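You operate a simulated robot arm through the tools that you are given. There is no shell and no other tool. Be economical: measure what you need, move in short steps, check, and stop when the job is done.

You are at the controls of a simulated two-armed robot. One attempt, no reset.

TASK
Prime the three oil cups, then tighten the bleed screw.
Fine: open the yellow valve first, work the lube pump till the oil stands between the lines of the cups, and shut the valve again. Where these are worked on the way, their far stop is far enough and under half their travel is too little: yellow valve.

The check looks at the end state, three seconds after you hand in, the way a careful person would. Anything else that was tipped, shoved, dropped, spilled or broken makes it a failure.

THE ROBOT
Two 7-joint arms with fingered hands on one trunk that stands fixed in place. Base frame: the origin is at the foot of the trunk, x ahead of it, y to its left, z up. Units: cm, rad, N and s.
The left shoulder is at [7, 17.2, 135.2], the right one opposite. Payload 5 kg a hand.
The tool frame of a hand sits at the grasp point between the pads (the TCP): z along the fingers, y along the line on which they close. The tips reach 4.3 cm beyond it. Largest opening 14.4 cm; the body of the gripper starts 5 cm behind the TCP. The gripper is a hand of 5 fingers: y runs from the thumb to the fingers, the wrist lies at [-2.1, -12.4, -22.1] in the tool frame, and closing takes about 1.5 s.
Orientation is that of the tool frame in the base frame, as a unit quaternion [x, y, z, w]. With the fingers straight down and the wrist toward the robot, the tool's x, y and z point along [0, 1, 0], [1, 0, 0] and [0, 0, -1] of the base frame.

THE INTERFACE
- The arms move only by the tool arm_command. It takes "left_plan", "right_plan" or both (then of equal length, played together; a hand with none holds still); each is a list of rows, each a list of 7 numbers: the finger opening in cm, from 0 to 14.4, then the shift along the tool's x, y, z in cm, then the turn, a rotation vector about the tool's x, y, z in rad. In form: [[gripper, x, y, z, rx, ry, rz], ...]. A call has 1 to 12 rows; each row is the pose to reach, as a shift and turn from the pose commanded when the call began, along the tool's axes at that moment. Each row takes 0.2 s and may step no farther than 5 cm and 0.15 rad from the row before; otherwise, or with a gripper value out of range, the whole call is refused. Where a pose cannot be reached the arm comes as near as it can. A force on the tool above 50 N (or 10 N above the force at the start of the call, whichever is more), or a blocked arm, ends the call early, and 0.2 s more pass. Each finger travels about 4.5 cm/s and halts on what it meets, pressing with about 32 N; the grip force reading is that of the motor and also rises with nothing between the fingers. The clock runs only during rows and for 0.2 s after the last one: add rows that repeat a pose to give the fingers time. It gives the time, the measured TCP pose, the force on the tool (base axes), the opening and the grip force at its end, in the units of the frame above (readings bear some noise), with the torque about the TCP (base axes, N m) and any sound that the robot's microphone picked up, and new pictures: "pictures" is both (left out), scene, wrist or none (wrist: the cameras of the hands that moved).
- Cameras (640 x 400 px; columns grow to the right, rows downward): "scene" is now at [12.05, 3.7, 156.67]; the picture's right is [0.47, -0.88, 0.00], its down [-0.66, -0.35, -0.67] and it looks along [0.59, 0.31, -0.74] (base axes); focal length 321 px, centre (320, 200). "left" rides on the left gripper at [-8.6, -10.9, -16.8] in its tool frame; the picture's right is [-0.80, -0.28, 0.53], its down [0.54, -0.73, 0.42] and it looks along [0.27, 0.63, 0.73] (tool axes); focal length 275 px, centre (320, 200). "right" rides on the right gripper at [8.6, -10.8, -16.8] in its tool frame; the picture's right is [-0.80, 0.28, -0.53], its down [-0.54, -0.73, 0.42] and it looks along [-0.27, 0.63, 0.73] (tool axes); focal length 275 px, centre (320, 200). There is no depth. A picture from a camera that has moved, and an enlarged one, comes with that camera's place and axes in the base frame and with its lens.
- move_column(by): slides the trunk up (or, below 0, down) by that many cm; the arms and the scene camera ride with it, the base frame stays. It gives what a move gives, with no picture.
- grasp_type(shape, hand): the hand has 5 fingers and takes this shape, open, in about a second: jaw (thumb against the fingers, like two jaws); tri (thumb and two fingers); tip (a fingertip pinch); poke (one finger out to press); point (the index stretched); flat (the hand flat); cup (the hand cupped); fist (a fist). The gripper value then closes the fingers along that shape, each until it touches; the sizes above hold for jaw. It gives what a move gives, with no picture.
- pan_tilt(pan, tilt): turns the head with the scene camera to pan (to the left, within 1.501 rad either way) and tilt (down, from -0.506 to 1.204), counted from straight ahead of the robot. It gives what a move gives, and a new picture of the scene camera.
- zoom(camera, box): a new picture of the part [left, top, right, bottom] of that camera's present view, enlarged. The clock stands still meanwhile.
- sign_off(): hands the job in; it is judged then, once.

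Go step by step. Nothing tells you positions but the pictures and the camera data: compare them with the known pose of the tool, close in by small moves and look again before you grip or let go. The budget is 120 turns and 200 pictures, counting those below and the enlarged ones. Unless the task says otherwise, let go and move clear before handing in, and close with one line.

The tools are called after ">>>" by a JSON object that holds its "fn" and its "kwargs". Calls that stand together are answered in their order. arm_command: Moves the arms, as the interface text tells. Its arguments: {"type":"object","properties":{"left_plan":{"type":"array","items":{"type":"array","items":{"type":"number"}}},"right_plan":{"type":"array","items":{"type":"array","items":{"type":"number"}}},"pictures":{"type":"string","enum":["both","scene","wrist","none"]}},"required":[]} The other tools are called the same way: move_column (by) slides the trunk up or down; grasp_type (shape, hand) gives the hand a shape; pan_tilt (pan, tilt) turns the head that bears the scene camera; zoom (camera, box) takes an enlarged picture of a part of a camera's view; sign_off () hands the job in.

At the start:

```text
time: 0.0
left_tcp_pos: [53.29, 67.58, 119.34]
left_tcp_rot: [0.707, 0.708, 0.0, 0.0]
left_wrist_force: [0.4, -0.4, 0.0]
left_wrist_torque: [0.01, 0.0, -0.04]
left_gripper_width: 14.37
left_grasp_force: 0.2
left_shape: jaw
right_tcp_pos: [79.15, 9.17, 118.79]
right_tcp_rot: [0.707, 0.707, 0.0, 0.0]
right_wrist_force: [0.2, 0.3, 0.2]
right_wrist_torque: [0.04, 0.04, 0.01]
right_gripper_width: 14.34
right_grasp_force: 0.1
right_shape: jaw
trunk travel left (down, up): [-45.0, 49.0]
head pan, tilt: [0.485, 0.84]
```

scene: 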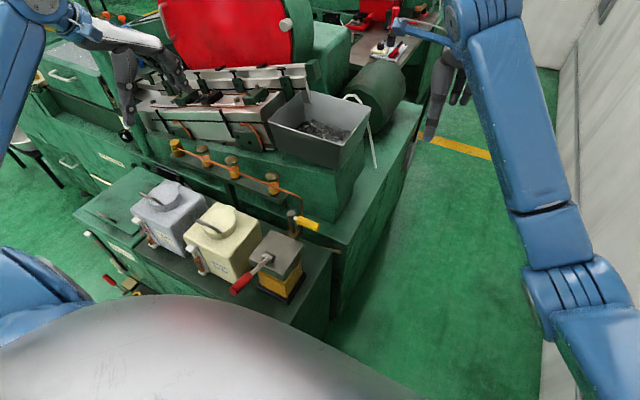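
right: 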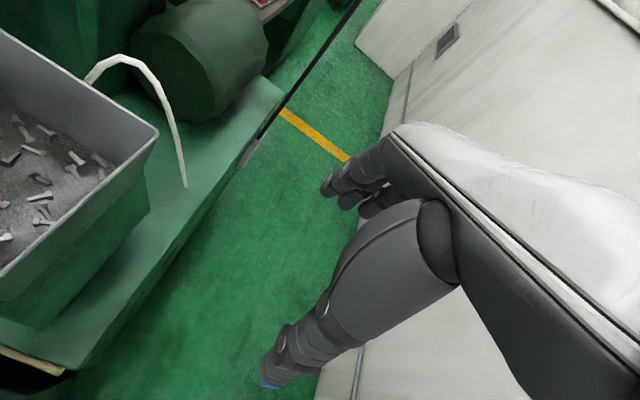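
left: 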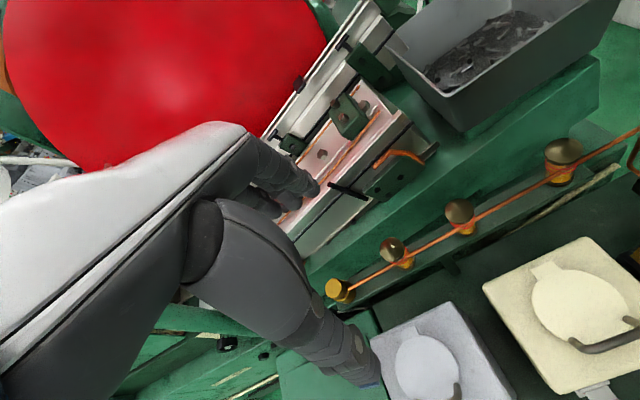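

I see a machine with a row of brass cups joined by a copper pipe, two oil tanks, a pump with a red-handled lever, and a yellow valve handle. I'll zoom in to identify them.

>>> {"fn": "zoom", "kwargs": {"camera": "scene", "box": [220, 180, 350, 310]}}

>>> {"fn": "zoom", "kwargs": {"camera": "scene", "box": [80, 120, 300, 300]}}

>>> {"fn": "zoom", "kwargs": {"camera": "left", "box": [300, 100, 640, 320]}}

```text
3.08 times, centred on (285, 245) of scene
camera zoom: at [12.05, 3.7, 156.67], right [0.47, -0.88, 0.0], down [-0.66, -0.35, -0.67], along [0.59, 0.31, -0.74], focal length 988 px, centre (428, 62)
```

zoom: 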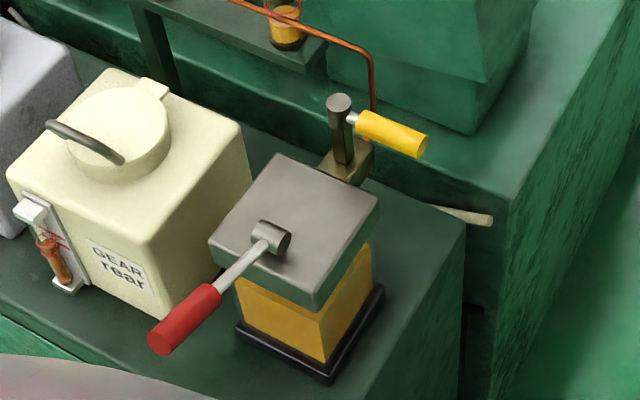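

```text
2.22 times, centred on (190, 210) of scene
camera zoom: at [12.05, 3.7, 156.67], right [0.47, -0.88, 0.0], down [-0.66, -0.35, -0.67], along [0.59, 0.31, -0.74], focal length 713 px, centre (609, 178)
```

zoom: 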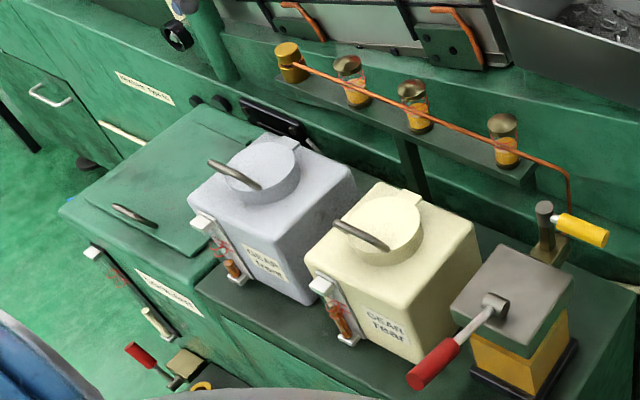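

```text
1.82 times, centred on (470, 210) of left
camera zoom: at [42.56, 59.09, 136.21], right [-0.28, -0.8, -0.53], down [-0.73, 0.54, -0.42], along [0.63, 0.27, -0.73], focal length 500 px, centre (47, 182)
```

zoom: 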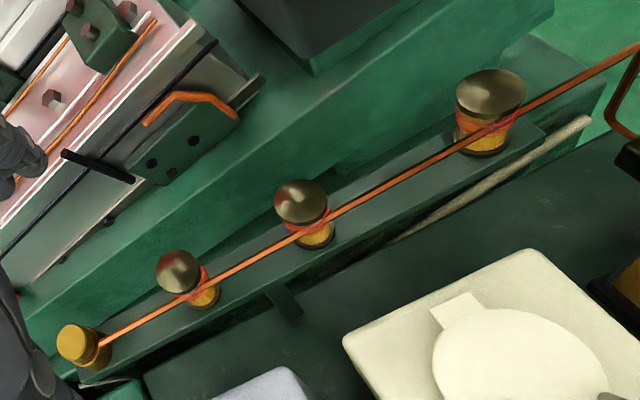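

I'll get parallax by raising the trunk, which is safe for the arms, and look down more.

>>> {"fn": "pan_tilt", "kwargs": {"pan": 0.4, "tilt": 1.0}}

>>> {"fn": "move_column", "kwargs": {"by": 20}}

>>> {"fn": "pan_tilt", "kwargs": {"pan": 0.4, "tilt": 1.0}}

```text
time: 0.7
left_tcp_pos: [53.24, 67.65, 119.44]
left_tcp_rot: [0.706, 0.708, 0.0, 0.0]
left_wrist_force: [-0.5, 0.4, -0.7]
left_wrist_torque: [0.02, 0.02, -0.03]
left_gripper_width: 14.37
left_grasp_force: 0.2
left_shape: jaw
right_tcp_pos: [79.15, 9.16, 118.66]
right_tcp_rot: [0.706, 0.708, 0.0, 0.001]
right_wrist_force: [0.2, -0.6, 0.6]
right_wrist_torque: [0.02, 0.02, 0.0]
right_gripper_width: 14.34
right_grasp_force: 0.0
right_shape: jaw
trunk travel left (down, up): [-45.0, 49.0]
head pan, tilt: [0.4, 1.0]
camera scene: at [11.5, 2.74, 155.48], right [0.39, -0.92, 0.0], down [-0.78, -0.33, -0.54], along [0.5, 0.21, -0.84], focal length 321 px, centre (320, 200)
```

scene: 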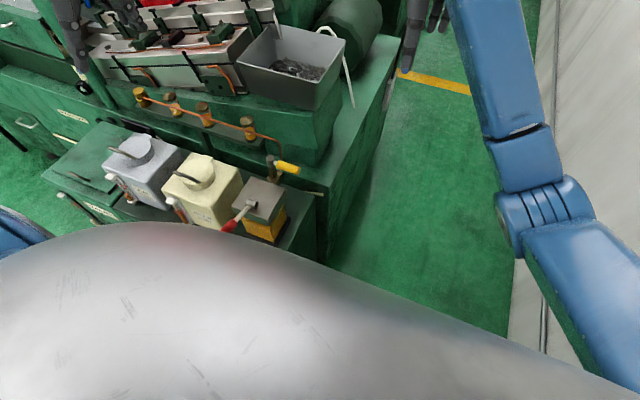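

```text
time: 2.9
left_tcp_pos: [53.25, 67.68, 139.46]
left_tcp_rot: [0.707, 0.707, 0.0, 0.001]
left_wrist_force: [0.6, -0.7, 0.3]
left_wrist_torque: [0.0, 0.0, 0.0]
left_gripper_width: 14.38
left_grasp_force: 0.1
left_shape: jaw
right_tcp_pos: [79.18, 9.14, 138.67]
right_tcp_rot: [0.707, 0.707, 0.0, 0.001]
right_wrist_force: [0.5, 0.1, 0.2]
right_wrist_torque: [-0.03, 0.01, -0.05]
right_gripper_width: 14.38
right_grasp_force: 0.1
right_shape: jaw
trunk travel left (down, up): [-65.0, 29.0]
head pan, tilt: [0.4, 1.0]
```

```text
time: 3.5
left_tcp_pos: [53.31, 67.64, 139.41]
left_tcp_rot: [0.707, 0.707, 0.0, -0.001]
left_wrist_force: [-0.5, 1.0, 0.7]
left_wrist_torque: [0.02, 0.02, -0.02]
left_gripper_width: 14.36
left_grasp_force: 0.0
left_shape: jaw
right_tcp_pos: [79.08, 9.07, 138.66]
right_tcp_rot: [0.707, 0.707, 0.0, 0.001]
right_wrist_force: [-0.7, -0.2, -0.1]
right_wrist_torque: [-0.01, 0.02, 0.01]
right_gripper_width: 14.37
right_grasp_force: 0.1
right_shape: jaw
trunk travel left (down, up): [-65.0, 29.0]
head pan, tilt: [0.4, 1.0]
camera scene: at [11.51, 2.75, 175.48], right [0.39, -0.92, 0.0], down [-0.78, -0.33, -0.54], along [0.5, 0.21, -0.84], focal length 321 px, centre (320, 200)
```

scene: 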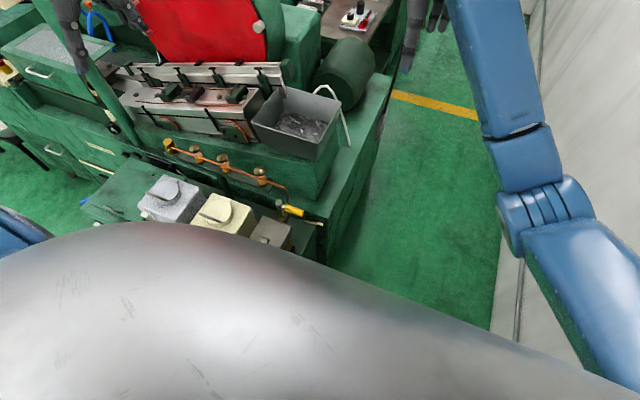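

The chest hides the pump from up here, so I'll zoom for valve and cup coordinates and compare them with the low view.

>>> {"fn": "zoom", "kwargs": {"camera": "scene", "box": [150, 120, 340, 260]}}

>>> {"fn": "move_column", "kwargs": {"by": -40}}

>>> {"fn": "pan_tilt", "kwargs": {"pan": 0.485, "tilt": 0.84}}

>>> {"fn": "zoom", "kwargs": {"camera": "scene", "box": [200, 200, 380, 340]}}

```text
2.86 times, centred on (245, 190) of scene
camera zoom: at [11.51, 2.75, 175.48], right [0.39, -0.92, 0.0], down [-0.78, -0.33, -0.54], along [0.5, 0.21, -0.84], focal length 917 px, centre (534, 229)
```

zoom: 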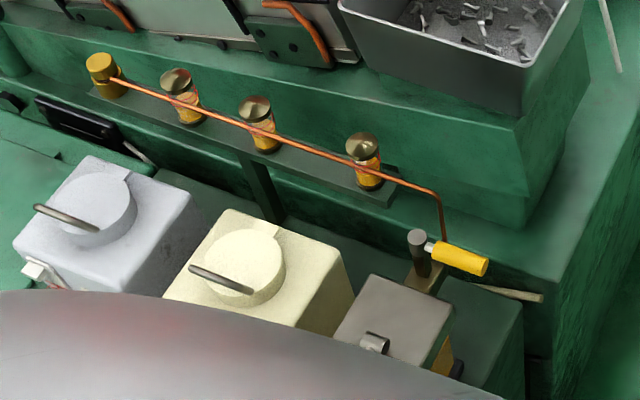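

```text
time: 7.3
left_tcp_pos: [53.27, 67.58, 99.66]
left_tcp_rot: [0.707, 0.707, 0.002, 0.001]
left_wrist_force: [7.8, 6.9, 18.3]
left_wrist_torque: [-0.37, -1.08, 0.59]
left_gripper_width: 14.38
left_grasp_force: 0.1
left_shape: jaw
right_tcp_pos: [79.1, 9.13, 98.77]
right_tcp_rot: [0.707, 0.707, 0.0, 0.0]
right_wrist_force: [-0.6, 0.6, -0.1]
right_wrist_torque: [0.01, -0.01, -0.01]
right_gripper_width: 14.35
right_grasp_force: 0.1
right_shape: jaw
trunk travel left (down, up): [-25.0, 69.0]
head pan, tilt: [0.4, 1.0]
```

```text
time: 8.0
left_tcp_pos: [53.3, 67.61, 99.62]
left_tcp_rot: [0.708, 0.707, 0.001, 0.001]
left_wrist_force: [7.5, 9.6, 21.1]
left_wrist_torque: [-0.39, -1.27, 0.72]
left_gripper_width: 14.38
left_grasp_force: 0.1
left_shape: jaw
right_tcp_pos: [79.11, 9.1, 98.75]
right_tcp_rot: [0.707, 0.707, 0.0, 0.001]
right_wrist_force: [-0.3, 1.3, 0.0]
right_wrist_torque: [0.01, -0.01, 0.0]
right_gripper_width: 14.4
right_grasp_force: 0.1
right_shape: jaw
trunk travel left (down, up): [-25.0, 69.0]
head pan, tilt: [0.485, 0.84]
camera scene: at [11.98, 3.62, 136.68], right [0.47, -0.88, 0.0], down [-0.66, -0.35, -0.67], along [0.59, 0.31, -0.74], focal length 321 px, centre (320, 200)
```

scene: 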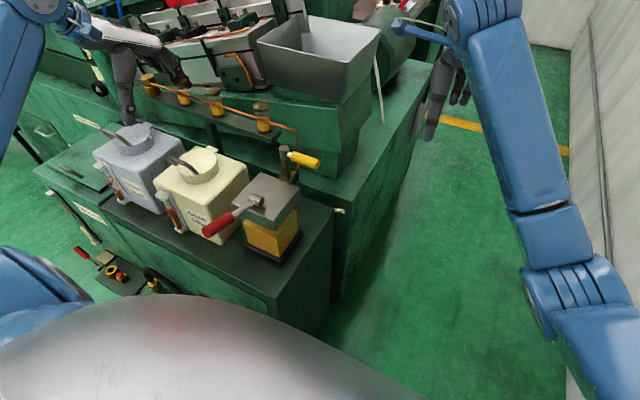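

```text
2.86 times, centred on (290, 270) of scene
camera zoom: at [11.98, 3.62, 136.68], right [0.47, -0.88, 0.0], down [-0.66, -0.35, -0.67], along [0.59, 0.31, -0.74], focal length 917 px, centre (406, 0)
```

zoom: 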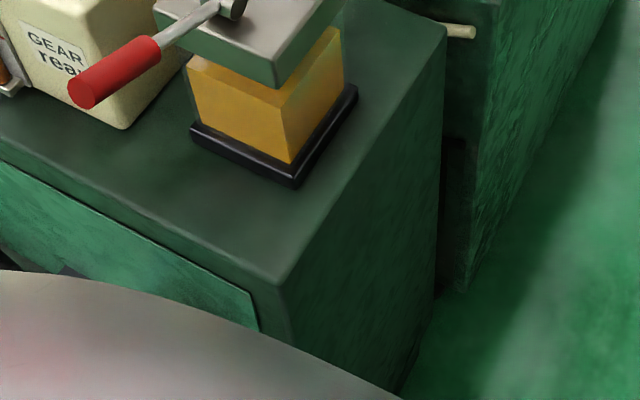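

The left hand is touching something at this height (about 20 N). I'll raise the trunk right away and inspect.

>>> {"fn": "move_column", "kwargs": {"by": 12}}

>>> {"fn": "zoom", "kwargs": {"camera": "scene", "box": [40, 0, 320, 175]}}

>>> {"fn": "zoom", "kwargs": {"camera": "left", "box": [0, 0, 640, 400]}}

>>> {"fn": "zoom", "kwargs": {"camera": "scene", "box": [180, 120, 360, 260]}}

```text
time: 9.5
left_tcp_pos: [53.28, 67.7, 111.33]
left_tcp_rot: [0.708, 0.707, 0.0, -0.001]
left_wrist_force: [0.0, 0.1, 0.5]
left_wrist_torque: [-0.07, 0.02, 0.02]
left_gripper_width: 14.37
left_grasp_force: 0.0
left_shape: jaw
right_tcp_pos: [79.14, 9.16, 110.67]
right_tcp_rot: [0.708, 0.707, 0.001, 0.0]
right_wrist_force: [1.3, 0.2, 0.5]
right_wrist_torque: [-0.06, -0.01, -0.02]
right_gripper_width: 14.35
right_grasp_force: 0.1
right_shape: jaw
trunk travel left (down, up): [-37.0, 57.0]
head pan, tilt: [0.485, 0.84]
```

```text
2.29 times, centred on (180, 88) of scene
camera zoom: at [12.09, 3.73, 148.65], right [0.47, -0.88, 0.0], down [-0.66, -0.35, -0.67], along [0.59, 0.31, -0.74], focal length 734 px, centre (640, 457)
```

zoom: 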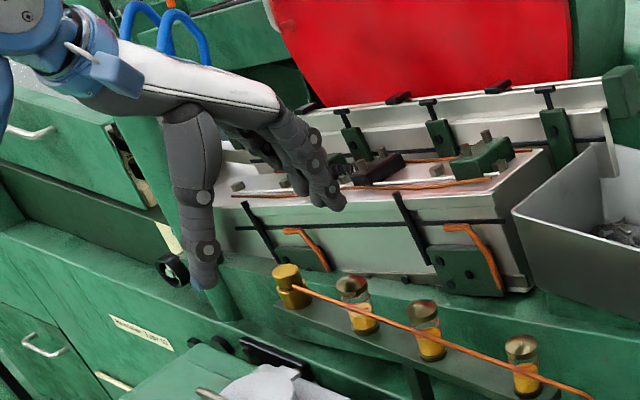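

```text
1.00 times, centred on (320, 200) of left (not enlarged: the box is as wide or as high as the picture)
camera zoom: at [42.6, 59.11, 128.17], right [-0.28, -0.8, -0.53], down [-0.73, 0.54, -0.42], along [0.63, 0.27, -0.73], focal length 275 px, centre (320, 200)
```

zoom: 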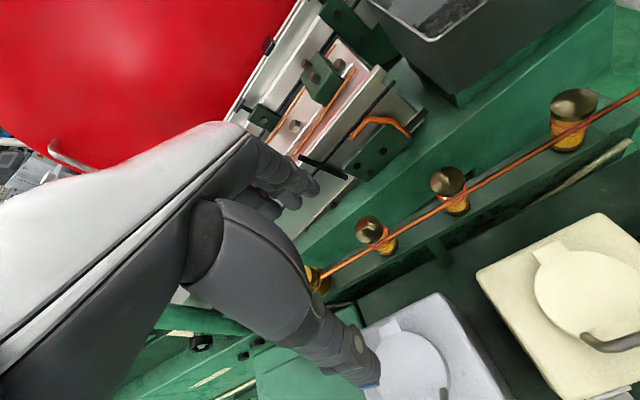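

```text
2.86 times, centred on (270, 190) of scene
camera zoom: at [12.09, 3.73, 148.65], right [0.47, -0.88, 0.0], down [-0.66, -0.35, -0.67], along [0.59, 0.31, -0.74], focal length 917 px, centre (463, 229)
```

zoom: 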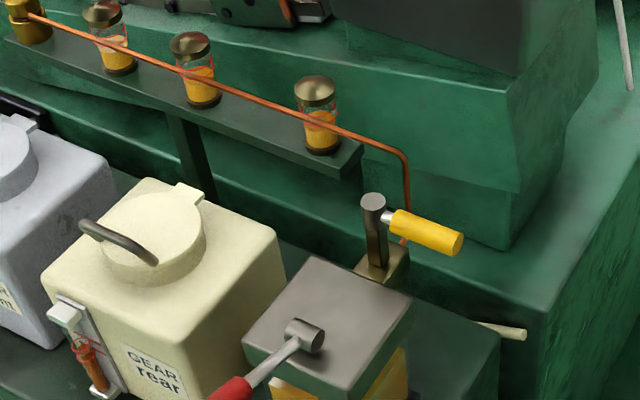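

The machine doesn't look disturbed. Triangulated positions:
- Valve stem at about (52.7, 33, 96.7), with its yellow handle pointing −y to about (52.7, 25.8, 95.4).
- Pump lever pivot at about (43, 33.5, 90), with the red end at about (30.6, 33.7, 95).
- Bleed screw at about (59, 76, 97.5).

Next I'll bring the right hand closer to look.

>>> {"fn": "arm_command", "kwargs": {"right_plan": [[14.4, 0.6, -2.4, 0.1, 0, 0, -0.13], [14.4, 1.1, -4.8, 0.2, 0, 0, -0.26], [14.4, 1.7, -7.2, 0.3, 0, 0, -0.39], [14.4, 2.3, -9.5, 0.3, 0, 0, -0.52], [14.4, 2.8, -11.9, 0.4, 0, 0, -0.65], [14.4, 3.4, -14.3, 0.5, 0, 0, -0.78], [14.4, 4.0, -16.7, 0.6, 0, 0, -0.91], [14.4, 4.5, -19.1, 0.7, 0, 0, -1.04], [14.4, 5.1, -21.5, 0.8, 0, 0, -1.17], [14.4, 5.7, -23.8, 0.8, 0, 0, -1.3], [14.4, 6.2, -26.2, 0.9, 0, 0, -1.43], [14.4, 6.8, -28.6, 1, 0, 0, -1.56]], "pictures": "both"}}

```text
time: 12.1
left_tcp_pos: [53.17, 67.61, 111.47]
left_tcp_rot: [0.707, 0.707, 0.0, 0.0]
left_wrist_force: [0.6, 0.2, -0.5]
left_wrist_torque: [0.0, -0.01, -0.01]
left_gripper_width: 14.38
left_grasp_force: 0.0
left_shape: jaw
right_tcp_pos: [50.53, 15.94, 109.6]
right_tcp_rot: [0.006, 1.0, 0.0, 0.0]
right_wrist_force: [-0.2, 0.8, -0.3]
right_wrist_torque: [-0.02, -0.04, -0.02]
right_gripper_width: 14.37
right_grasp_force: 0.0
right_shape: jaw
trunk travel left (down, up): [-37.0, 57.0]
head pan, tilt: [0.485, 0.84]
camera scene: at [12.01, 3.73, 148.67], right [0.47, -0.88, 0.0], down [-0.66, -0.35, -0.67], along [0.59, 0.31, -0.74], focal length 321 px, centre (320, 200)
camera right: at [41.73, 5.34, 126.47], right [0.8, 0.28, 0.53], down [0.54, -0.73, -0.42], along [0.27, 0.62, -0.73], focal length 275 px, centre (320, 200)
```

scene: 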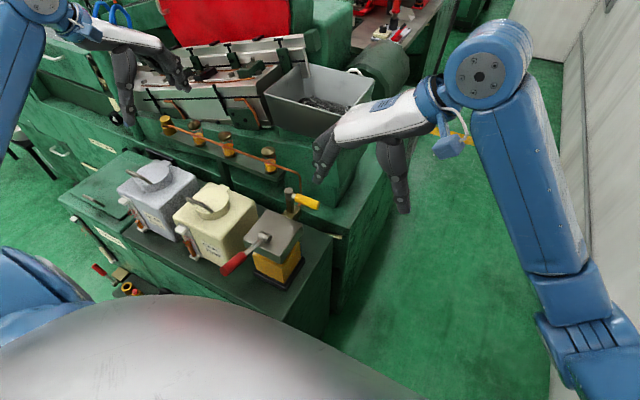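
right: 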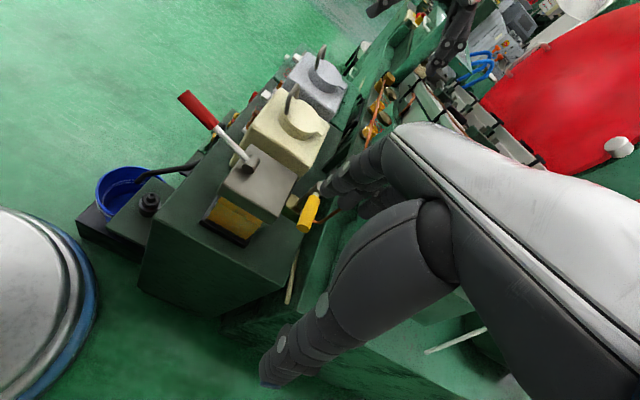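

>>> {"fn": "zoom", "kwargs": {"camera": "right", "box": [170, 70, 350, 250]}}

>>> {"fn": "zoom", "kwargs": {"camera": "right", "box": [280, 170, 350, 240]}}

>>> {"fn": "zoom", "kwargs": {"camera": "left", "box": [280, 80, 600, 290]}}

```text
2.22 times, centred on (260, 160) of right
camera zoom: at [41.73, 5.34, 126.47], right [0.8, 0.28, 0.53], down [0.54, -0.73, -0.42], along [0.27, 0.62, -0.73], focal length 612 px, centre (453, 289)
```

zoom: 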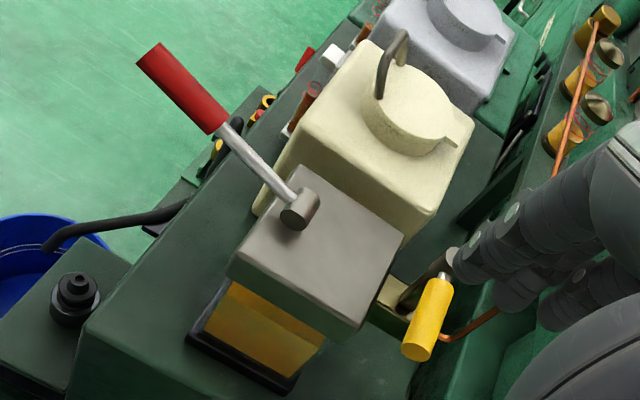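

```text
5.71 times, centred on (315, 205) of right
camera zoom: at [41.73, 5.34, 126.47], right [0.8, 0.28, 0.53], down [0.54, -0.73, -0.42], along [0.27, 0.62, -0.73], focal length 1573 px, centre (349, 171)
```

zoom: 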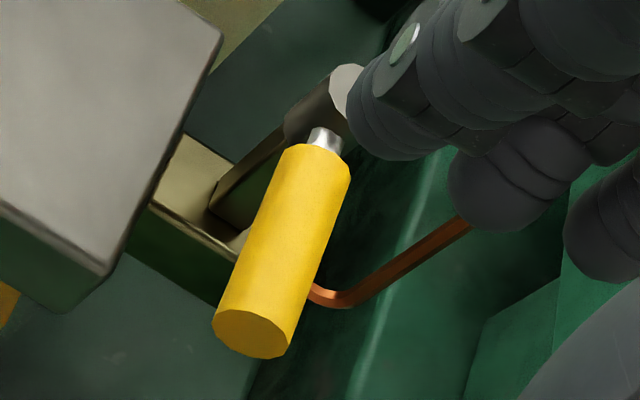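

```text
1.90 times, centred on (440, 185) of left
camera zoom: at [42.53, 59.11, 128.21], right [-0.28, -0.8, -0.53], down [-0.73, 0.54, -0.42], along [0.63, 0.27, -0.73], focal length 524 px, centre (91, 229)
```

zoom: 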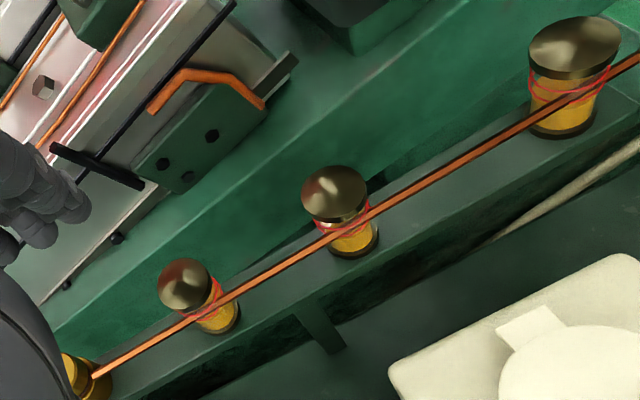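

The valve handle is crosswise to its line, so it is shut. The riser pipe at (58, 33) blocks +x, so it must open toward the robot (−x). The left hand suits that swing, so I'll clear the right hand and bring the left above the handle.

>>> {"fn": "arm_command", "kwargs": {"left_plan": [[14.4, -3.3, 0, 0, 0, 0, 0], [14.4, -6.6, 0, 0, 0, 0, 0], [14.4, -9.9, 0, 0, 0, 0, 0], [14.4, -13.2, 0, 0, 0, 0, 0], [14.4, -16.5, 0, 0, 0, 0, 0], [12, -19.8, 0, 0, 0, 0, 0], [10, -23.1, 0, 0, 0, 0, 0], [8, -26.4, 0, 0, 0, 0, 0], [7, -29.7, 0, 0, 0, 0, 0], [7, -33, 0, 0, 0, 0, 0], [7, -36.3, -0.3, 0, 0, 0, 0], [7, -39.8, -0.5, 0, 0, 0, 0]], "right_plan": [[14.4, 0, -2.5, 0, 0, 0, 0], [14.4, 0, -5, 0, 0, 0, 0], [14.4, 0, -7.5, 0, 0, 0, 0], [14.4, 0, -10, 0, 0, 0, 0], [14.4, 0, -12.5, 0, 0, 0, 0], [14.4, 0, -15, 0, 0, 0, 0], [14.4, 0, -17.5, 0, 0, 0, 0], [14.4, 0, -20, 0, 0, 0, 0], [14.4, 0, -22.5, 0, 0, 0, 0], [14.4, 0, -25, 0, 0, 0, 0], [14.4, 0, -27.5, 0, 0, 0, 0], [14.4, 0, -30, 0, 0, 0, 0]], "pictures": "both"}}

```text
time: 14.7
left_tcp_pos: [53.5, 28.29, 111.09]
left_tcp_rot: [0.706, 0.708, -0.004, 0.0]
left_wrist_force: [0.1, 0.2, -1.0]
left_wrist_torque: [-0.04, 0.03, -0.02]
left_gripper_width: 7.01
left_grasp_force: 0.1
left_shape: jaw
left hand out of reach, approached as far as the arm can: row 12
right_tcp_pos: [50.6, -13.37, 109.56]
right_tcp_rot: [0.003, 1.0, 0.0, -0.002]
right_wrist_force: [-0.3, -0.9, -0.6]
right_wrist_torque: [0.16, -0.01, -0.07]
right_gripper_width: 14.38
right_grasp_force: 0.2
right_shape: jaw
trunk travel left (down, up): [-37.0, 57.0]
head pan, tilt: [0.485, 0.84]
camera scene: at [12.46, 4.42, 148.55], right [0.47, -0.88, 0.0], down [-0.66, -0.35, -0.66], along [0.59, 0.31, -0.75], focal length 321 px, centre (320, 200)
camera right: at [41.8, -23.99, 126.34], right [0.8, 0.28, 0.53], down [0.54, -0.73, -0.42], along [0.27, 0.62, -0.73], focal length 275 px, centre (320, 200)
camera left: at [42.96, 19.89, 128.06], right [-0.29, -0.8, -0.53], down [-0.73, 0.54, -0.42], along [0.62, 0.27, -0.74], focal length 275 px, centre (320, 200)
```

scene: 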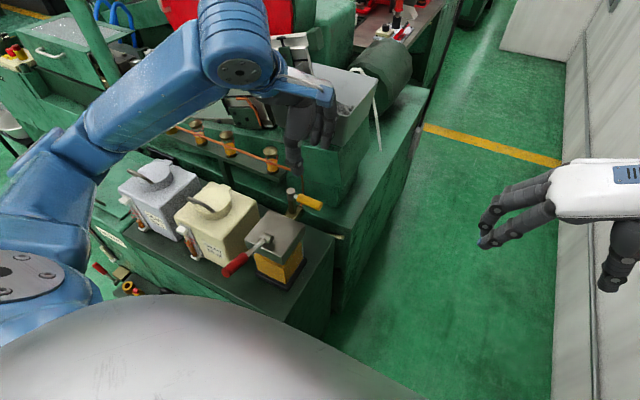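
right: 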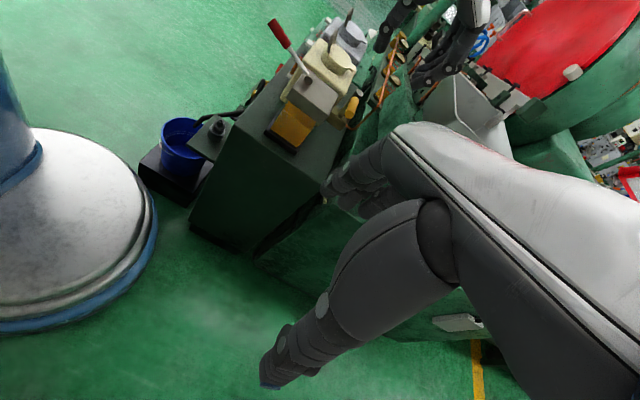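
left: 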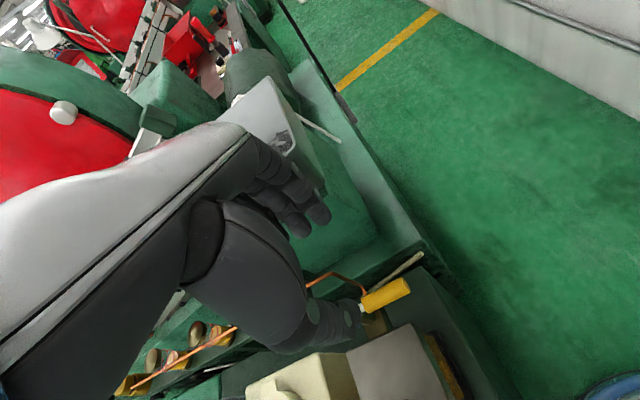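

The arm is too folded at this height. I'll raise the trunk and lower the hand relative to it.

>>> {"fn": "move_column", "kwargs": {"by": 16}}

>>> {"fn": "arm_command", "kwargs": {"left_plan": [[7, 0, 0, 4, 0, 0, 0], [7, 0, 0, 8, 0, 0, 0], [7, 0, 0, 12, 0, 0, 0], [7, 0, 0, 16, 0, 0, 0], [7, 0, 0, 20, 0, 0, 0], [7, 0, 0, 23, 0, 0, 0]], "pictures": "both"}}

```text
time: 16.6
left_tcp_pos: [53.39, 28.51, 127.34]
left_tcp_rot: [0.708, 0.706, -0.004, 0.0]
left_wrist_force: [0.1, -0.5, 1.0]
left_wrist_torque: [0.01, -0.05, -0.01]
left_gripper_width: 7.04
left_grasp_force: 0.0
left_shape: jaw
right_tcp_pos: [50.41, -13.47, 125.76]
right_tcp_rot: [0.006, 1.0, -0.003, 0.0]
right_wrist_force: [0.2, 0.2, 0.2]
right_wrist_torque: [0.0, -0.01, -0.01]
right_gripper_width: 14.39
right_grasp_force: 0.0
right_shape: jaw
trunk travel left (down, up): [-53.0, 41.0]
head pan, tilt: [0.485, 0.84]
```

```text
time: 17.9
left_tcp_pos: [53.32, 28.27, 104.34]
left_tcp_rot: [0.708, 0.706, -0.003, 0.0]
left_wrist_force: [-0.3, 0.4, 0.9]
left_wrist_torque: [0.01, -0.01, -0.01]
left_gripper_width: 7.04
left_grasp_force: 0.0
left_shape: jaw
left hand out of reach, approached as far as the arm can: row 1, 2
right_tcp_pos: [50.34, -13.47, 125.79]
right_tcp_rot: [0.005, 1.0, -0.003, 0.0]
right_wrist_force: [0.5, -0.6, 0.1]
right_wrist_torque: [0.01, -0.01, 0.0]
right_gripper_width: 14.42
right_grasp_force: 0.0
right_shape: jaw
trunk travel left (down, up): [-53.0, 41.0]
head pan, tilt: [0.485, 0.84]
camera scene: at [12.11, 4.47, 164.67], right [0.47, -0.88, 0.0], down [-0.66, -0.35, -0.67], along [0.59, 0.31, -0.75], focal length 321 px, centre (320, 200)
camera left: at [42.58, 19.84, 121.23], right [-0.29, -0.8, -0.53], down [-0.73, 0.54, -0.42], along [0.62, 0.26, -0.74], focal length 275 px, centre (320, 200)
```

scene: 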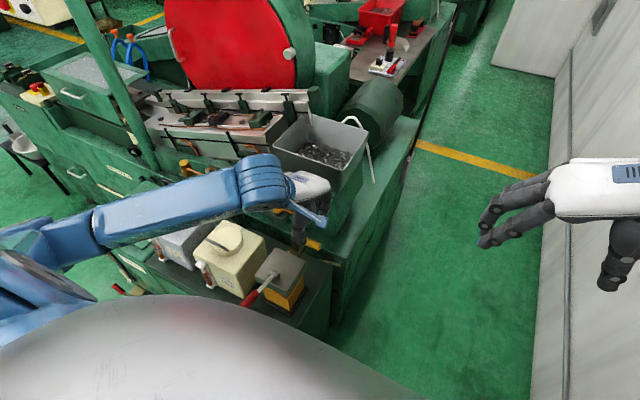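
left: 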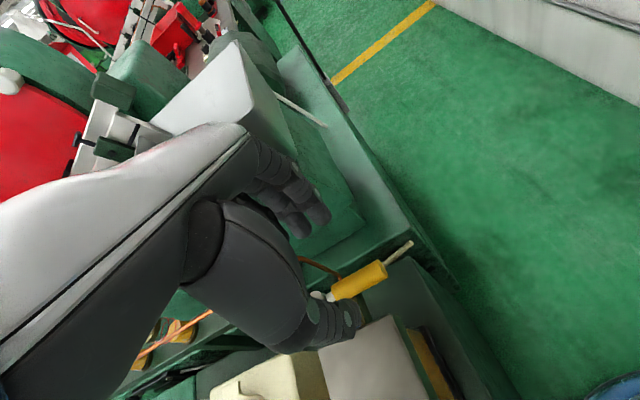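

>>> {"fn": "arm_command", "kwargs": {"left_plan": [[7, -0.5, -0.6, 2, 0, 0, 0], [7, -0.5, -0.6, 4, 0, 0, 0], [7, -0.5, -0.6, 6, 0, 0, 0]], "pictures": "both"}}

>>> {"fn": "zoom", "kwargs": {"camera": "scene", "box": [240, 170, 360, 290]}}

>>> {"fn": "zoom", "kwargs": {"camera": "left", "box": [240, 180, 440, 360]}}

```text
time: 18.8
left_tcp_pos: [52.57, 27.78, 98.3]
left_tcp_rot: [0.707, 0.707, -0.004, 0.001]
left_wrist_force: [0.5, -0.6, 0.2]
left_wrist_torque: [0.02, 0.03, 0.04]
left_gripper_width: 7.03
left_grasp_force: 0.0
left_shape: jaw
right_tcp_pos: [50.3, -13.55, 125.83]
right_tcp_rot: [0.005, 1.0, -0.003, 0.0]
right_wrist_force: [0.1, -0.8, -0.3]
right_wrist_torque: [-0.03, 0.02, -0.01]
right_gripper_width: 14.37
right_grasp_force: 0.1
right_shape: jaw
trunk travel left (down, up): [-53.0, 41.0]
head pan, tilt: [0.485, 0.84]
camera scene: at [12.09, 4.46, 164.65], right [0.47, -0.88, 0.0], down [-0.66, -0.35, -0.67], along [0.59, 0.31, -0.75], focal length 321 px, centre (320, 200)
camera left: at [41.91, 19.27, 115.19], right [-0.29, -0.8, -0.53], down [-0.73, 0.54, -0.42], along [0.62, 0.26, -0.74], focal length 275 px, centre (320, 200)
```

scene: 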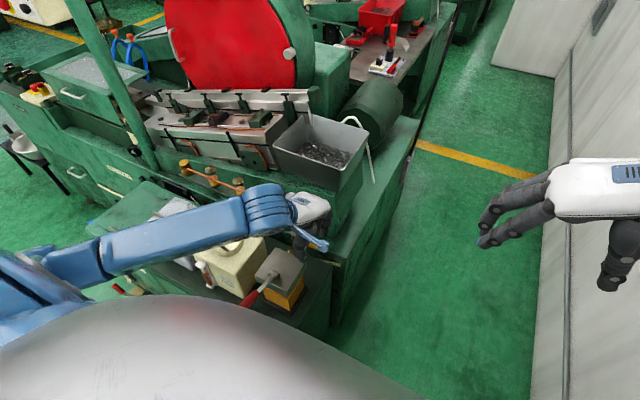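
left: 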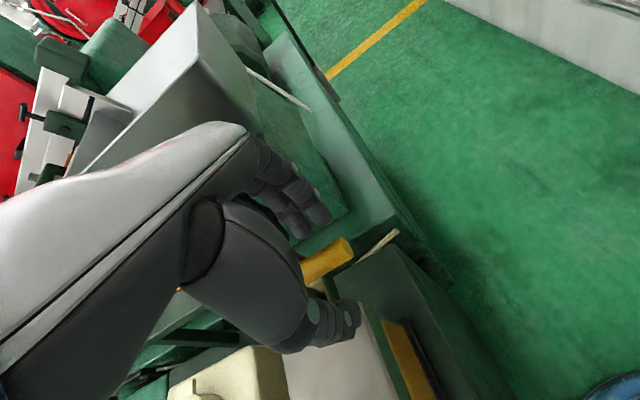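

```text
3.33 times, centred on (300, 230) of scene
camera zoom: at [12.09, 4.46, 164.65], right [0.47, -0.88, 0.0], down [-0.66, -0.35, -0.67], along [0.59, 0.31, -0.75], focal length 1070 px, centre (387, 100)
```

zoom: 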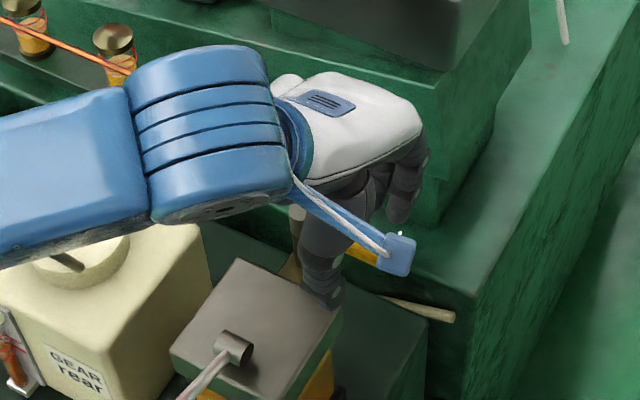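

```text
2.22 times, centred on (340, 270) of left
camera zoom: at [41.91, 19.27, 115.19], right [-0.29, -0.8, -0.53], down [-0.73, 0.54, -0.42], along [0.62, 0.26, -0.74], focal length 612 px, centre (276, 44)
```

zoom: 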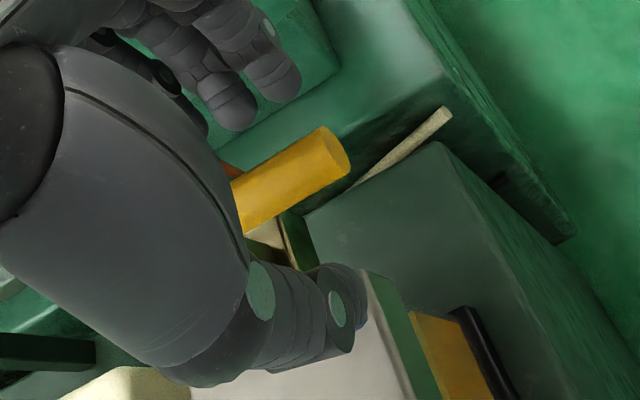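

The handle lies between thumb and fingers. I'll go down 3 cm and close.

>>> {"fn": "arm_command", "kwargs": {"left_plan": [[7, 0, 0, 1.5, 0, 0, 0], [7, 0, 0, 3, 0, 0, 0], [5, 0, 0, 3, 0, 0, 0], [3, 0, 0, 3, 0, 0, 0], [1.5, 0, 0, 3, 0, 0, 0], [1.5, 0, 0, 3, 0, 0, 0], [1.5, 0, 0, 3, 0, 0, 0], [1.5, 0, 0, 3, 0, 0, 0]], "pictures": "wrist"}}

```text
time: 20.6
left_tcp_pos: [52.56, 27.86, 95.27]
left_tcp_rot: [0.707, 0.707, -0.003, 0.0]
left_wrist_force: [0.1, 0.1, -0.3]
left_wrist_torque: [0.04, 0.02, 0.0]
left_gripper_width: 1.56
left_grasp_force: 0.0
left_shape: jaw
right_tcp_pos: [50.13, -13.47, 125.66]
right_tcp_rot: [0.006, 1.0, -0.003, 0.0]
right_wrist_force: [0.0, 0.4, 0.0]
right_wrist_torque: [0.04, -0.01, 0.02]
right_gripper_width: 14.39
right_grasp_force: 0.0
right_shape: jaw
trunk travel left (down, up): [-53.0, 41.0]
head pan, tilt: [0.485, 0.84]
camera left: at [41.91, 19.31, 112.23], right [-0.29, -0.8, -0.53], down [-0.73, 0.54, -0.42], along [0.62, 0.26, -0.74], focal length 275 px, centre (320, 200)
```

left: 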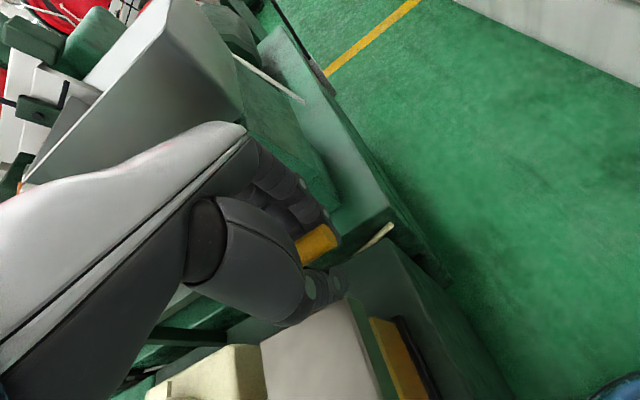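

>>> {"fn": "arm_command", "kwargs": {"left_plan": [[0, 0, 0, 0, 0, 0, 0], [0, 0, 0, 0, 0, 0, 0], [0, 0, 0, 0, 0, 0, 0], [0, 0, 0, 0, 0, 0, 0]], "pictures": "wrist"}}

>>> {"fn": "zoom", "kwargs": {"camera": "left", "box": [240, 180, 400, 320]}}

```text
time: 21.6
left_tcp_pos: [52.53, 27.74, 95.24]
left_tcp_rot: [0.708, 0.706, -0.004, 0.0]
left_wrist_force: [0.0, -2.0, -3.1]
left_wrist_torque: [-0.04, -0.14, -0.27]
left_gripper_width: 0.0
left_grasp_force: 32.1
left_shape: jaw
right_tcp_pos: [50.19, -13.34, 125.89]
right_tcp_rot: [0.005, 1.0, -0.002, 0.0]
right_wrist_force: [0.7, 0.0, 0.1]
right_wrist_torque: [-0.03, 0.02, 0.04]
right_gripper_width: 14.41
right_grasp_force: 0.2
right_shape: jaw
trunk travel left (down, up): [-53.0, 41.0]
head pan, tilt: [0.485, 0.84]
camera left: at [41.9, 19.3, 112.21], right [-0.29, -0.8, -0.53], down [-0.73, 0.54, -0.42], along [0.62, 0.26, -0.74], focal length 275 px, centre (320, 200)
```

left: 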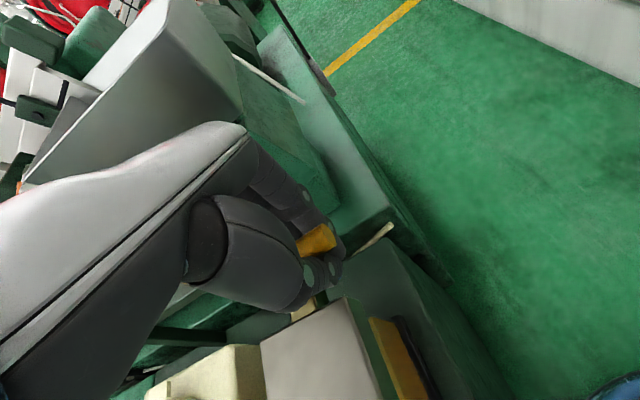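

```text
2.86 times, centred on (320, 250) of left
camera zoom: at [41.9, 19.3, 112.21], right [-0.29, -0.8, -0.53], down [-0.73, 0.54, -0.42], along [0.62, 0.26, -0.74], focal length 786 px, centre (320, 57)
```

zoom: 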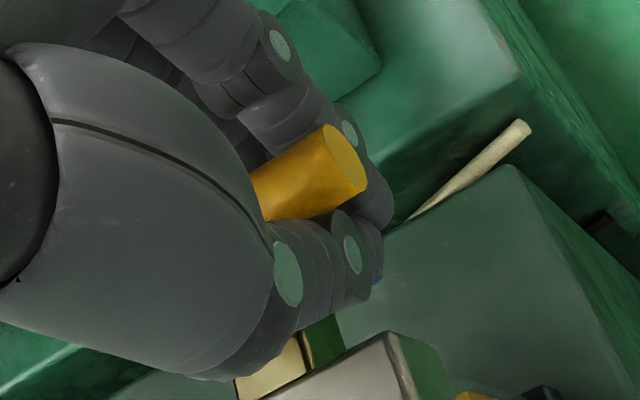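

The handle is caged in the grip. I'll swing it clockwise from above (toward the robot) a little to test.

>>> {"fn": "arm_command", "kwargs": {"left_plan": [[0, 0.06, -0.78, 0, 0, 0, 0.15], [0, 0.23, -1.54, 0, 0, 0, 0.3], [0, 0.52, -2.26, 0, 0, 0, 0.45], [0, 0.91, -2.94, 0, 0, 0, 0.6]], "pictures": "wrist"}}

>>> {"fn": "zoom", "kwargs": {"camera": "left", "box": [200, 160, 420, 340]}}

```text
time: 22.6
left_tcp_pos: [49.63, 28.69, 95.34]
left_tcp_rot: [0.886, 0.464, -0.003, 0.002]
left_wrist_force: [1.2, -2.1, -4.0]
left_wrist_torque: [-0.05, -0.08, -0.08]
left_gripper_width: 0.0
left_grasp_force: 32.0
left_shape: jaw
right_tcp_pos: [50.3, -13.51, 125.72]
right_tcp_rot: [0.005, 1.0, -0.002, 0.0]
right_wrist_force: [0.0, -0.3, 0.3]
right_wrist_torque: [-0.02, 0.0, 0.02]
right_gripper_width: 14.39
right_grasp_force: 0.1
right_shape: jaw
trunk travel left (down, up): [-53.0, 41.0]
head pan, tilt: [0.485, 0.84]
camera left: at [36.01, 27.88, 112.22], right [-0.69, -0.5, -0.53], down [-0.29, 0.86, -0.43], along [0.67, -0.14, -0.73], focal length 275 px, centre (320, 200)
```

left: 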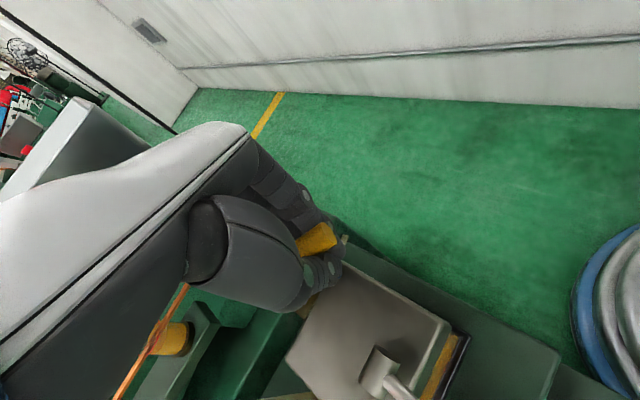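

```text
2.22 times, centred on (310, 250) of left
camera zoom: at [36.01, 27.88, 112.22], right [-0.69, -0.5, -0.53], down [-0.29, 0.86, -0.43], along [0.67, -0.14, -0.73], focal length 612 px, centre (342, 89)
```

zoom: 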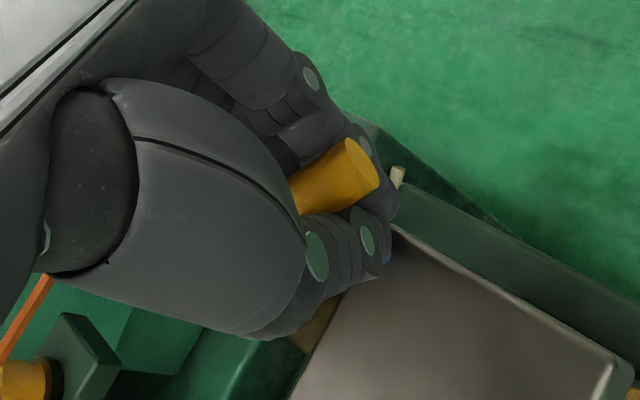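

The valve turns freely and the handle follows the grip. I'll carry on to the quarter turn.

>>> {"fn": "arm_command", "kwargs": {"left_plan": [[0, 0.06, -0.78, 0, 0, 0, 0.15], [0, 0.23, -1.54, 0, 0, 0, 0.3], [0, 0.52, -2.26, 0, 0, 0, 0.45], [0, 0.91, -2.94, 0, 0, 0, 0.6], [0, 1.4, -3.54, 0, 0, 0, 0.75], [0, 1.97, -4.07, 0, 0, 0, 0.9], [0, 2.33, -4.34, 0, 0, 0, 0.99]], "pictures": "both"}}

>>> {"fn": "zoom", "kwargs": {"camera": "left", "box": [200, 160, 420, 340]}}

```text
time: 24.1
left_tcp_pos: [47.43, 32.71, 95.4]
left_tcp_rot: [1.0, -0.012, -0.001, 0.005]
left_wrist_force: [12.6, -27.8, -0.8]
left_wrist_torque: [-0.26, 0.16, 0.51]
left_gripper_width: 0.01
left_grasp_force: 31.5
left_shape: jaw
right_tcp_pos: [50.26, -13.32, 125.72]
right_tcp_rot: [0.006, 1.0, -0.002, 0.0]
right_wrist_force: [0.4, -0.2, -0.4]
right_wrist_torque: [-0.02, 0.05, 0.0]
right_gripper_width: 14.41
right_grasp_force: 0.1
right_shape: jaw
trunk travel left (down, up): [-53.0, 41.0]
head pan, tilt: [0.485, 0.84]
camera scene: at [12.14, 4.45, 164.65], right [0.47, -0.89, 0.0], down [-0.66, -0.35, -0.67], along [0.59, 0.31, -0.75], focal length 321 px, centre (320, 200)
camera left: at [39.3, 44.15, 112.12], right [-0.79, 0.3, -0.54], down [0.56, 0.71, -0.43], along [0.25, -0.64, -0.73], focal length 275 px, centre (320, 200)
```

scene: 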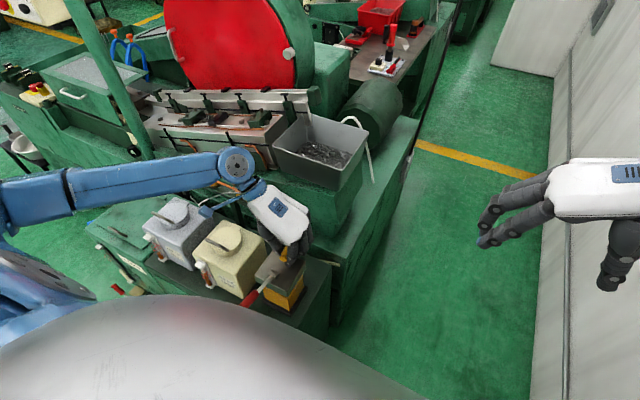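
left: 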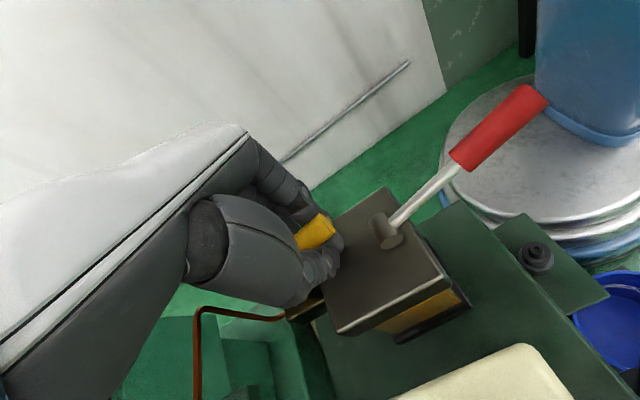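

```text
2.22 times, centred on (310, 250) of left
camera zoom: at [39.3, 44.15, 112.12], right [-0.79, 0.3, -0.54], down [0.56, 0.71, -0.43], along [0.25, -0.64, -0.73], focal length 612 px, centre (342, 89)
```

zoom: 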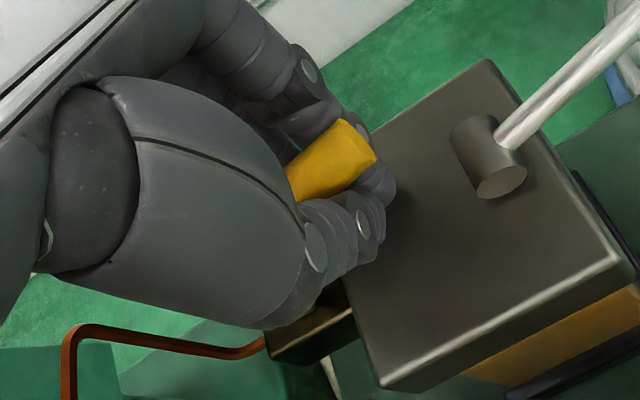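

The valve handle points at the robot and sits hard against its stop, so it is open. I'll let go, lift, and move over toward the red pump lever.

>>> {"fn": "arm_command", "kwargs": {"left_plan": [[3, 0, 0, 0, 0, 0, 0], [6, 0, 0, 0, 0, 0, 0], [7, 0, 0, 0, 0, 0, 0], [7, 0, 0, 0, 0, 0, 0], [7, 0, 0, -2, 0, 0, 0], [7, 0, 0, -5, 0, 0, 0], [7, 0, 0, -9, 0, 0, 0]], "pictures": "wrist"}}

>>> {"fn": "move_column", "kwargs": {"by": 12}}

>>> {"fn": "zoom", "kwargs": {"camera": "left", "box": [0, 0, 640, 400]}}

```text
time: 25.8
left_tcp_pos: [47.28, 33.14, 104.2]
left_tcp_rot: [1.0, -0.01, -0.002, 0.003]
left_wrist_force: [-0.5, 0.2, -0.5]
left_wrist_torque: [0.0, 0.0, -0.01]
left_gripper_width: 6.96
left_grasp_force: 0.1
left_shape: jaw
right_tcp_pos: [50.19, -13.55, 125.83]
right_tcp_rot: [0.005, 1.0, -0.002, 0.0]
right_wrist_force: [1.2, -0.4, 0.5]
right_wrist_torque: [-0.03, 0.02, 0.02]
right_gripper_width: 14.39
right_grasp_force: 0.0
right_shape: jaw
trunk travel left (down, up): [-53.0, 41.0]
head pan, tilt: [0.485, 0.84]
camera left: at [39.16, 44.29, 121.14], right [-0.79, 0.3, -0.53], down [0.55, 0.71, -0.43], along [0.25, -0.64, -0.73], focal length 275 px, centre (320, 200)
```

left: 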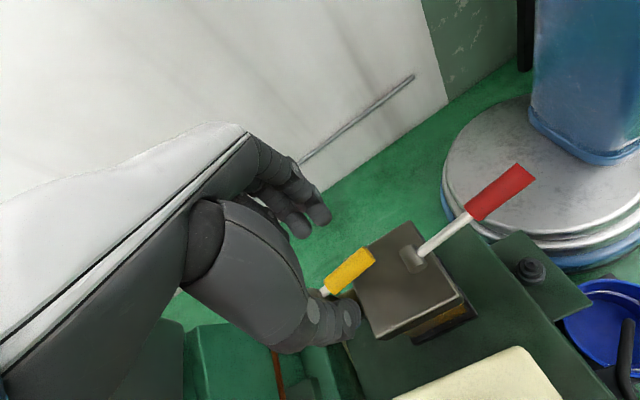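

```text
time: 27.2
left_tcp_pos: [47.41, 33.14, 116.33]
left_tcp_rot: [1.0, -0.01, -0.002, 0.002]
left_wrist_force: [0.4, 0.5, 0.0]
left_wrist_torque: [-0.02, 0.01, -0.02]
left_gripper_width: 6.96
left_grasp_force: 0.1
left_shape: jaw
right_tcp_pos: [50.3, -13.56, 137.98]
right_tcp_rot: [0.006, 1.0, -0.002, 0.0]
right_wrist_force: [0.6, 0.3, 0.5]
right_wrist_torque: [0.0, 0.0, 0.02]
right_gripper_width: 14.4
right_grasp_force: 0.1
right_shape: jaw
trunk travel left (down, up): [-65.0, 29.0]
head pan, tilt: [0.485, 0.84]
```

```text
1.00 times, centred on (320, 200) of left (not enlarged: the box is as wide or as high as the picture)
camera zoom: at [39.23, 44.33, 133.14], right [-0.79, 0.3, -0.53], down [0.56, 0.71, -0.43], along [0.25, -0.64, -0.73], focal length 275 px, centre (320, 200)
```

zoom: 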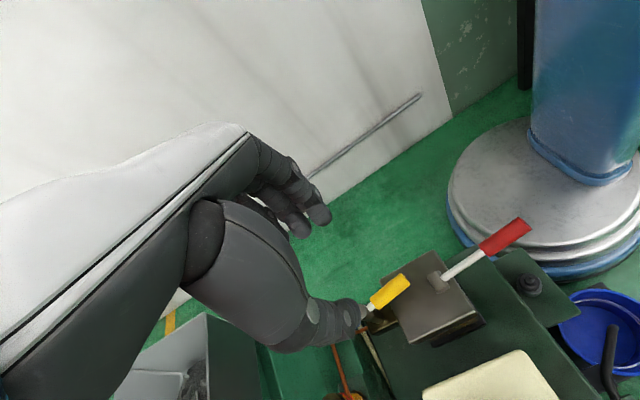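

>>> {"fn": "arm_command", "kwargs": {"left_plan": [[7, -3, -0.4, 0, 0, 0, 0], [7, -6, -0.4, 0, 0, 0, 0], [7, -9, -0.4, 0, 0, 0, 0], [7, -12, -0.4, 0, 0, 0, 0], [7, -15.1, -0.4, 0, 0, 0, 0], [7, -15.1, -0.4, 3, 0, 0, 0], [7, -15.1, -0.4, 6, 0, 0, 0], [7, -15.1, -0.4, 9, 0, 0, 0], [7, -15.1, -0.4, 12, 0, 0, 0], [7, -15.1, -0.4, 14.5, 0, 0, 0]], "pictures": "both"}}

>>> {"fn": "zoom", "kwargs": {"camera": "left", "box": [220, 140, 440, 340]}}

```text
time: 29.4
left_tcp_pos: [32.24, 33.65, 101.75]
left_tcp_rot: [1.0, -0.011, -0.002, 0.002]
left_wrist_force: [-0.2, 0.2, -0.3]
left_wrist_torque: [-0.01, 0.06, 0.01]
left_gripper_width: 6.96
left_grasp_force: 0.1
left_shape: jaw
right_tcp_pos: [50.35, -13.53, 137.81]
right_tcp_rot: [0.006, 1.0, -0.002, -0.001]
right_wrist_force: [1.0, 0.4, 0.1]
right_wrist_torque: [0.0, -0.02, 0.02]
right_gripper_width: 14.4
right_grasp_force: 0.1
right_shape: jaw
trunk travel left (down, up): [-65.0, 29.0]
head pan, tilt: [0.485, 0.84]
camera scene: at [11.99, 4.44, 176.66], right [0.47, -0.88, 0.0], down [-0.66, -0.35, -0.67], along [0.59, 0.31, -0.75], focal length 321 px, centre (320, 200)
camera left: at [23.99, 44.85, 118.58], right [-0.79, 0.3, -0.53], down [0.56, 0.71, -0.43], along [0.25, -0.64, -0.73], focal length 275 px, centre (320, 200)
```

scene: 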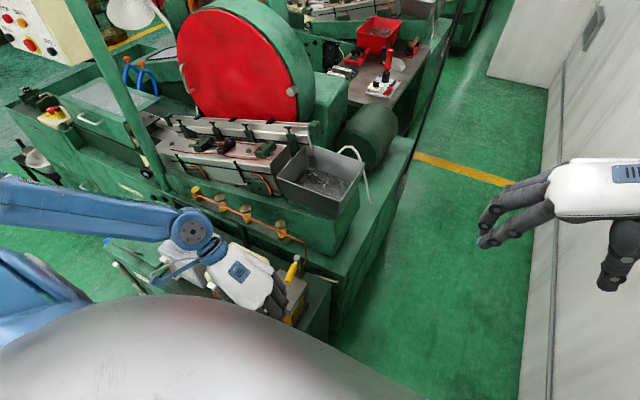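
left: 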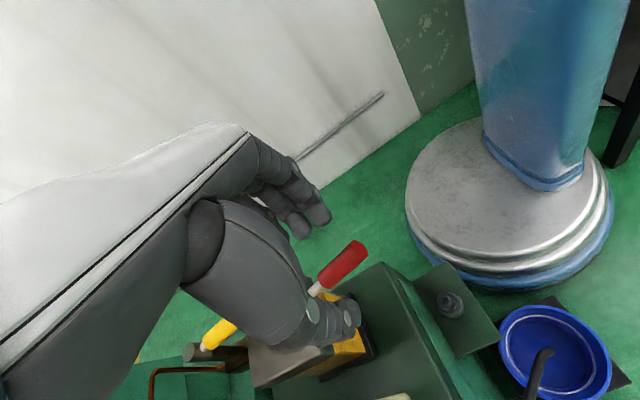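

```text
2.00 times, centred on (330, 240) of left
camera zoom: at [23.99, 44.85, 118.58], right [-0.79, 0.3, -0.53], down [0.56, 0.71, -0.43], along [0.25, -0.64, -0.73], focal length 551 px, centre (300, 120)
```

zoom: 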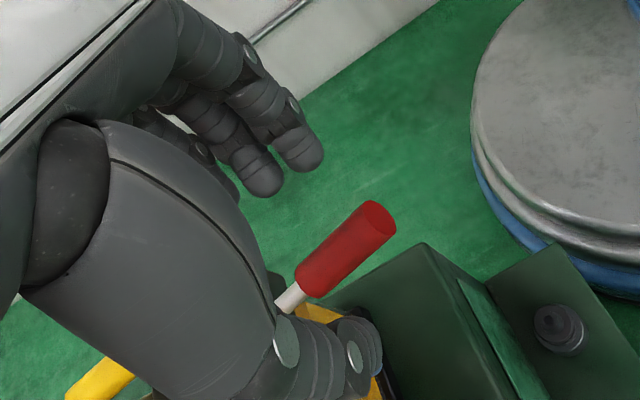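

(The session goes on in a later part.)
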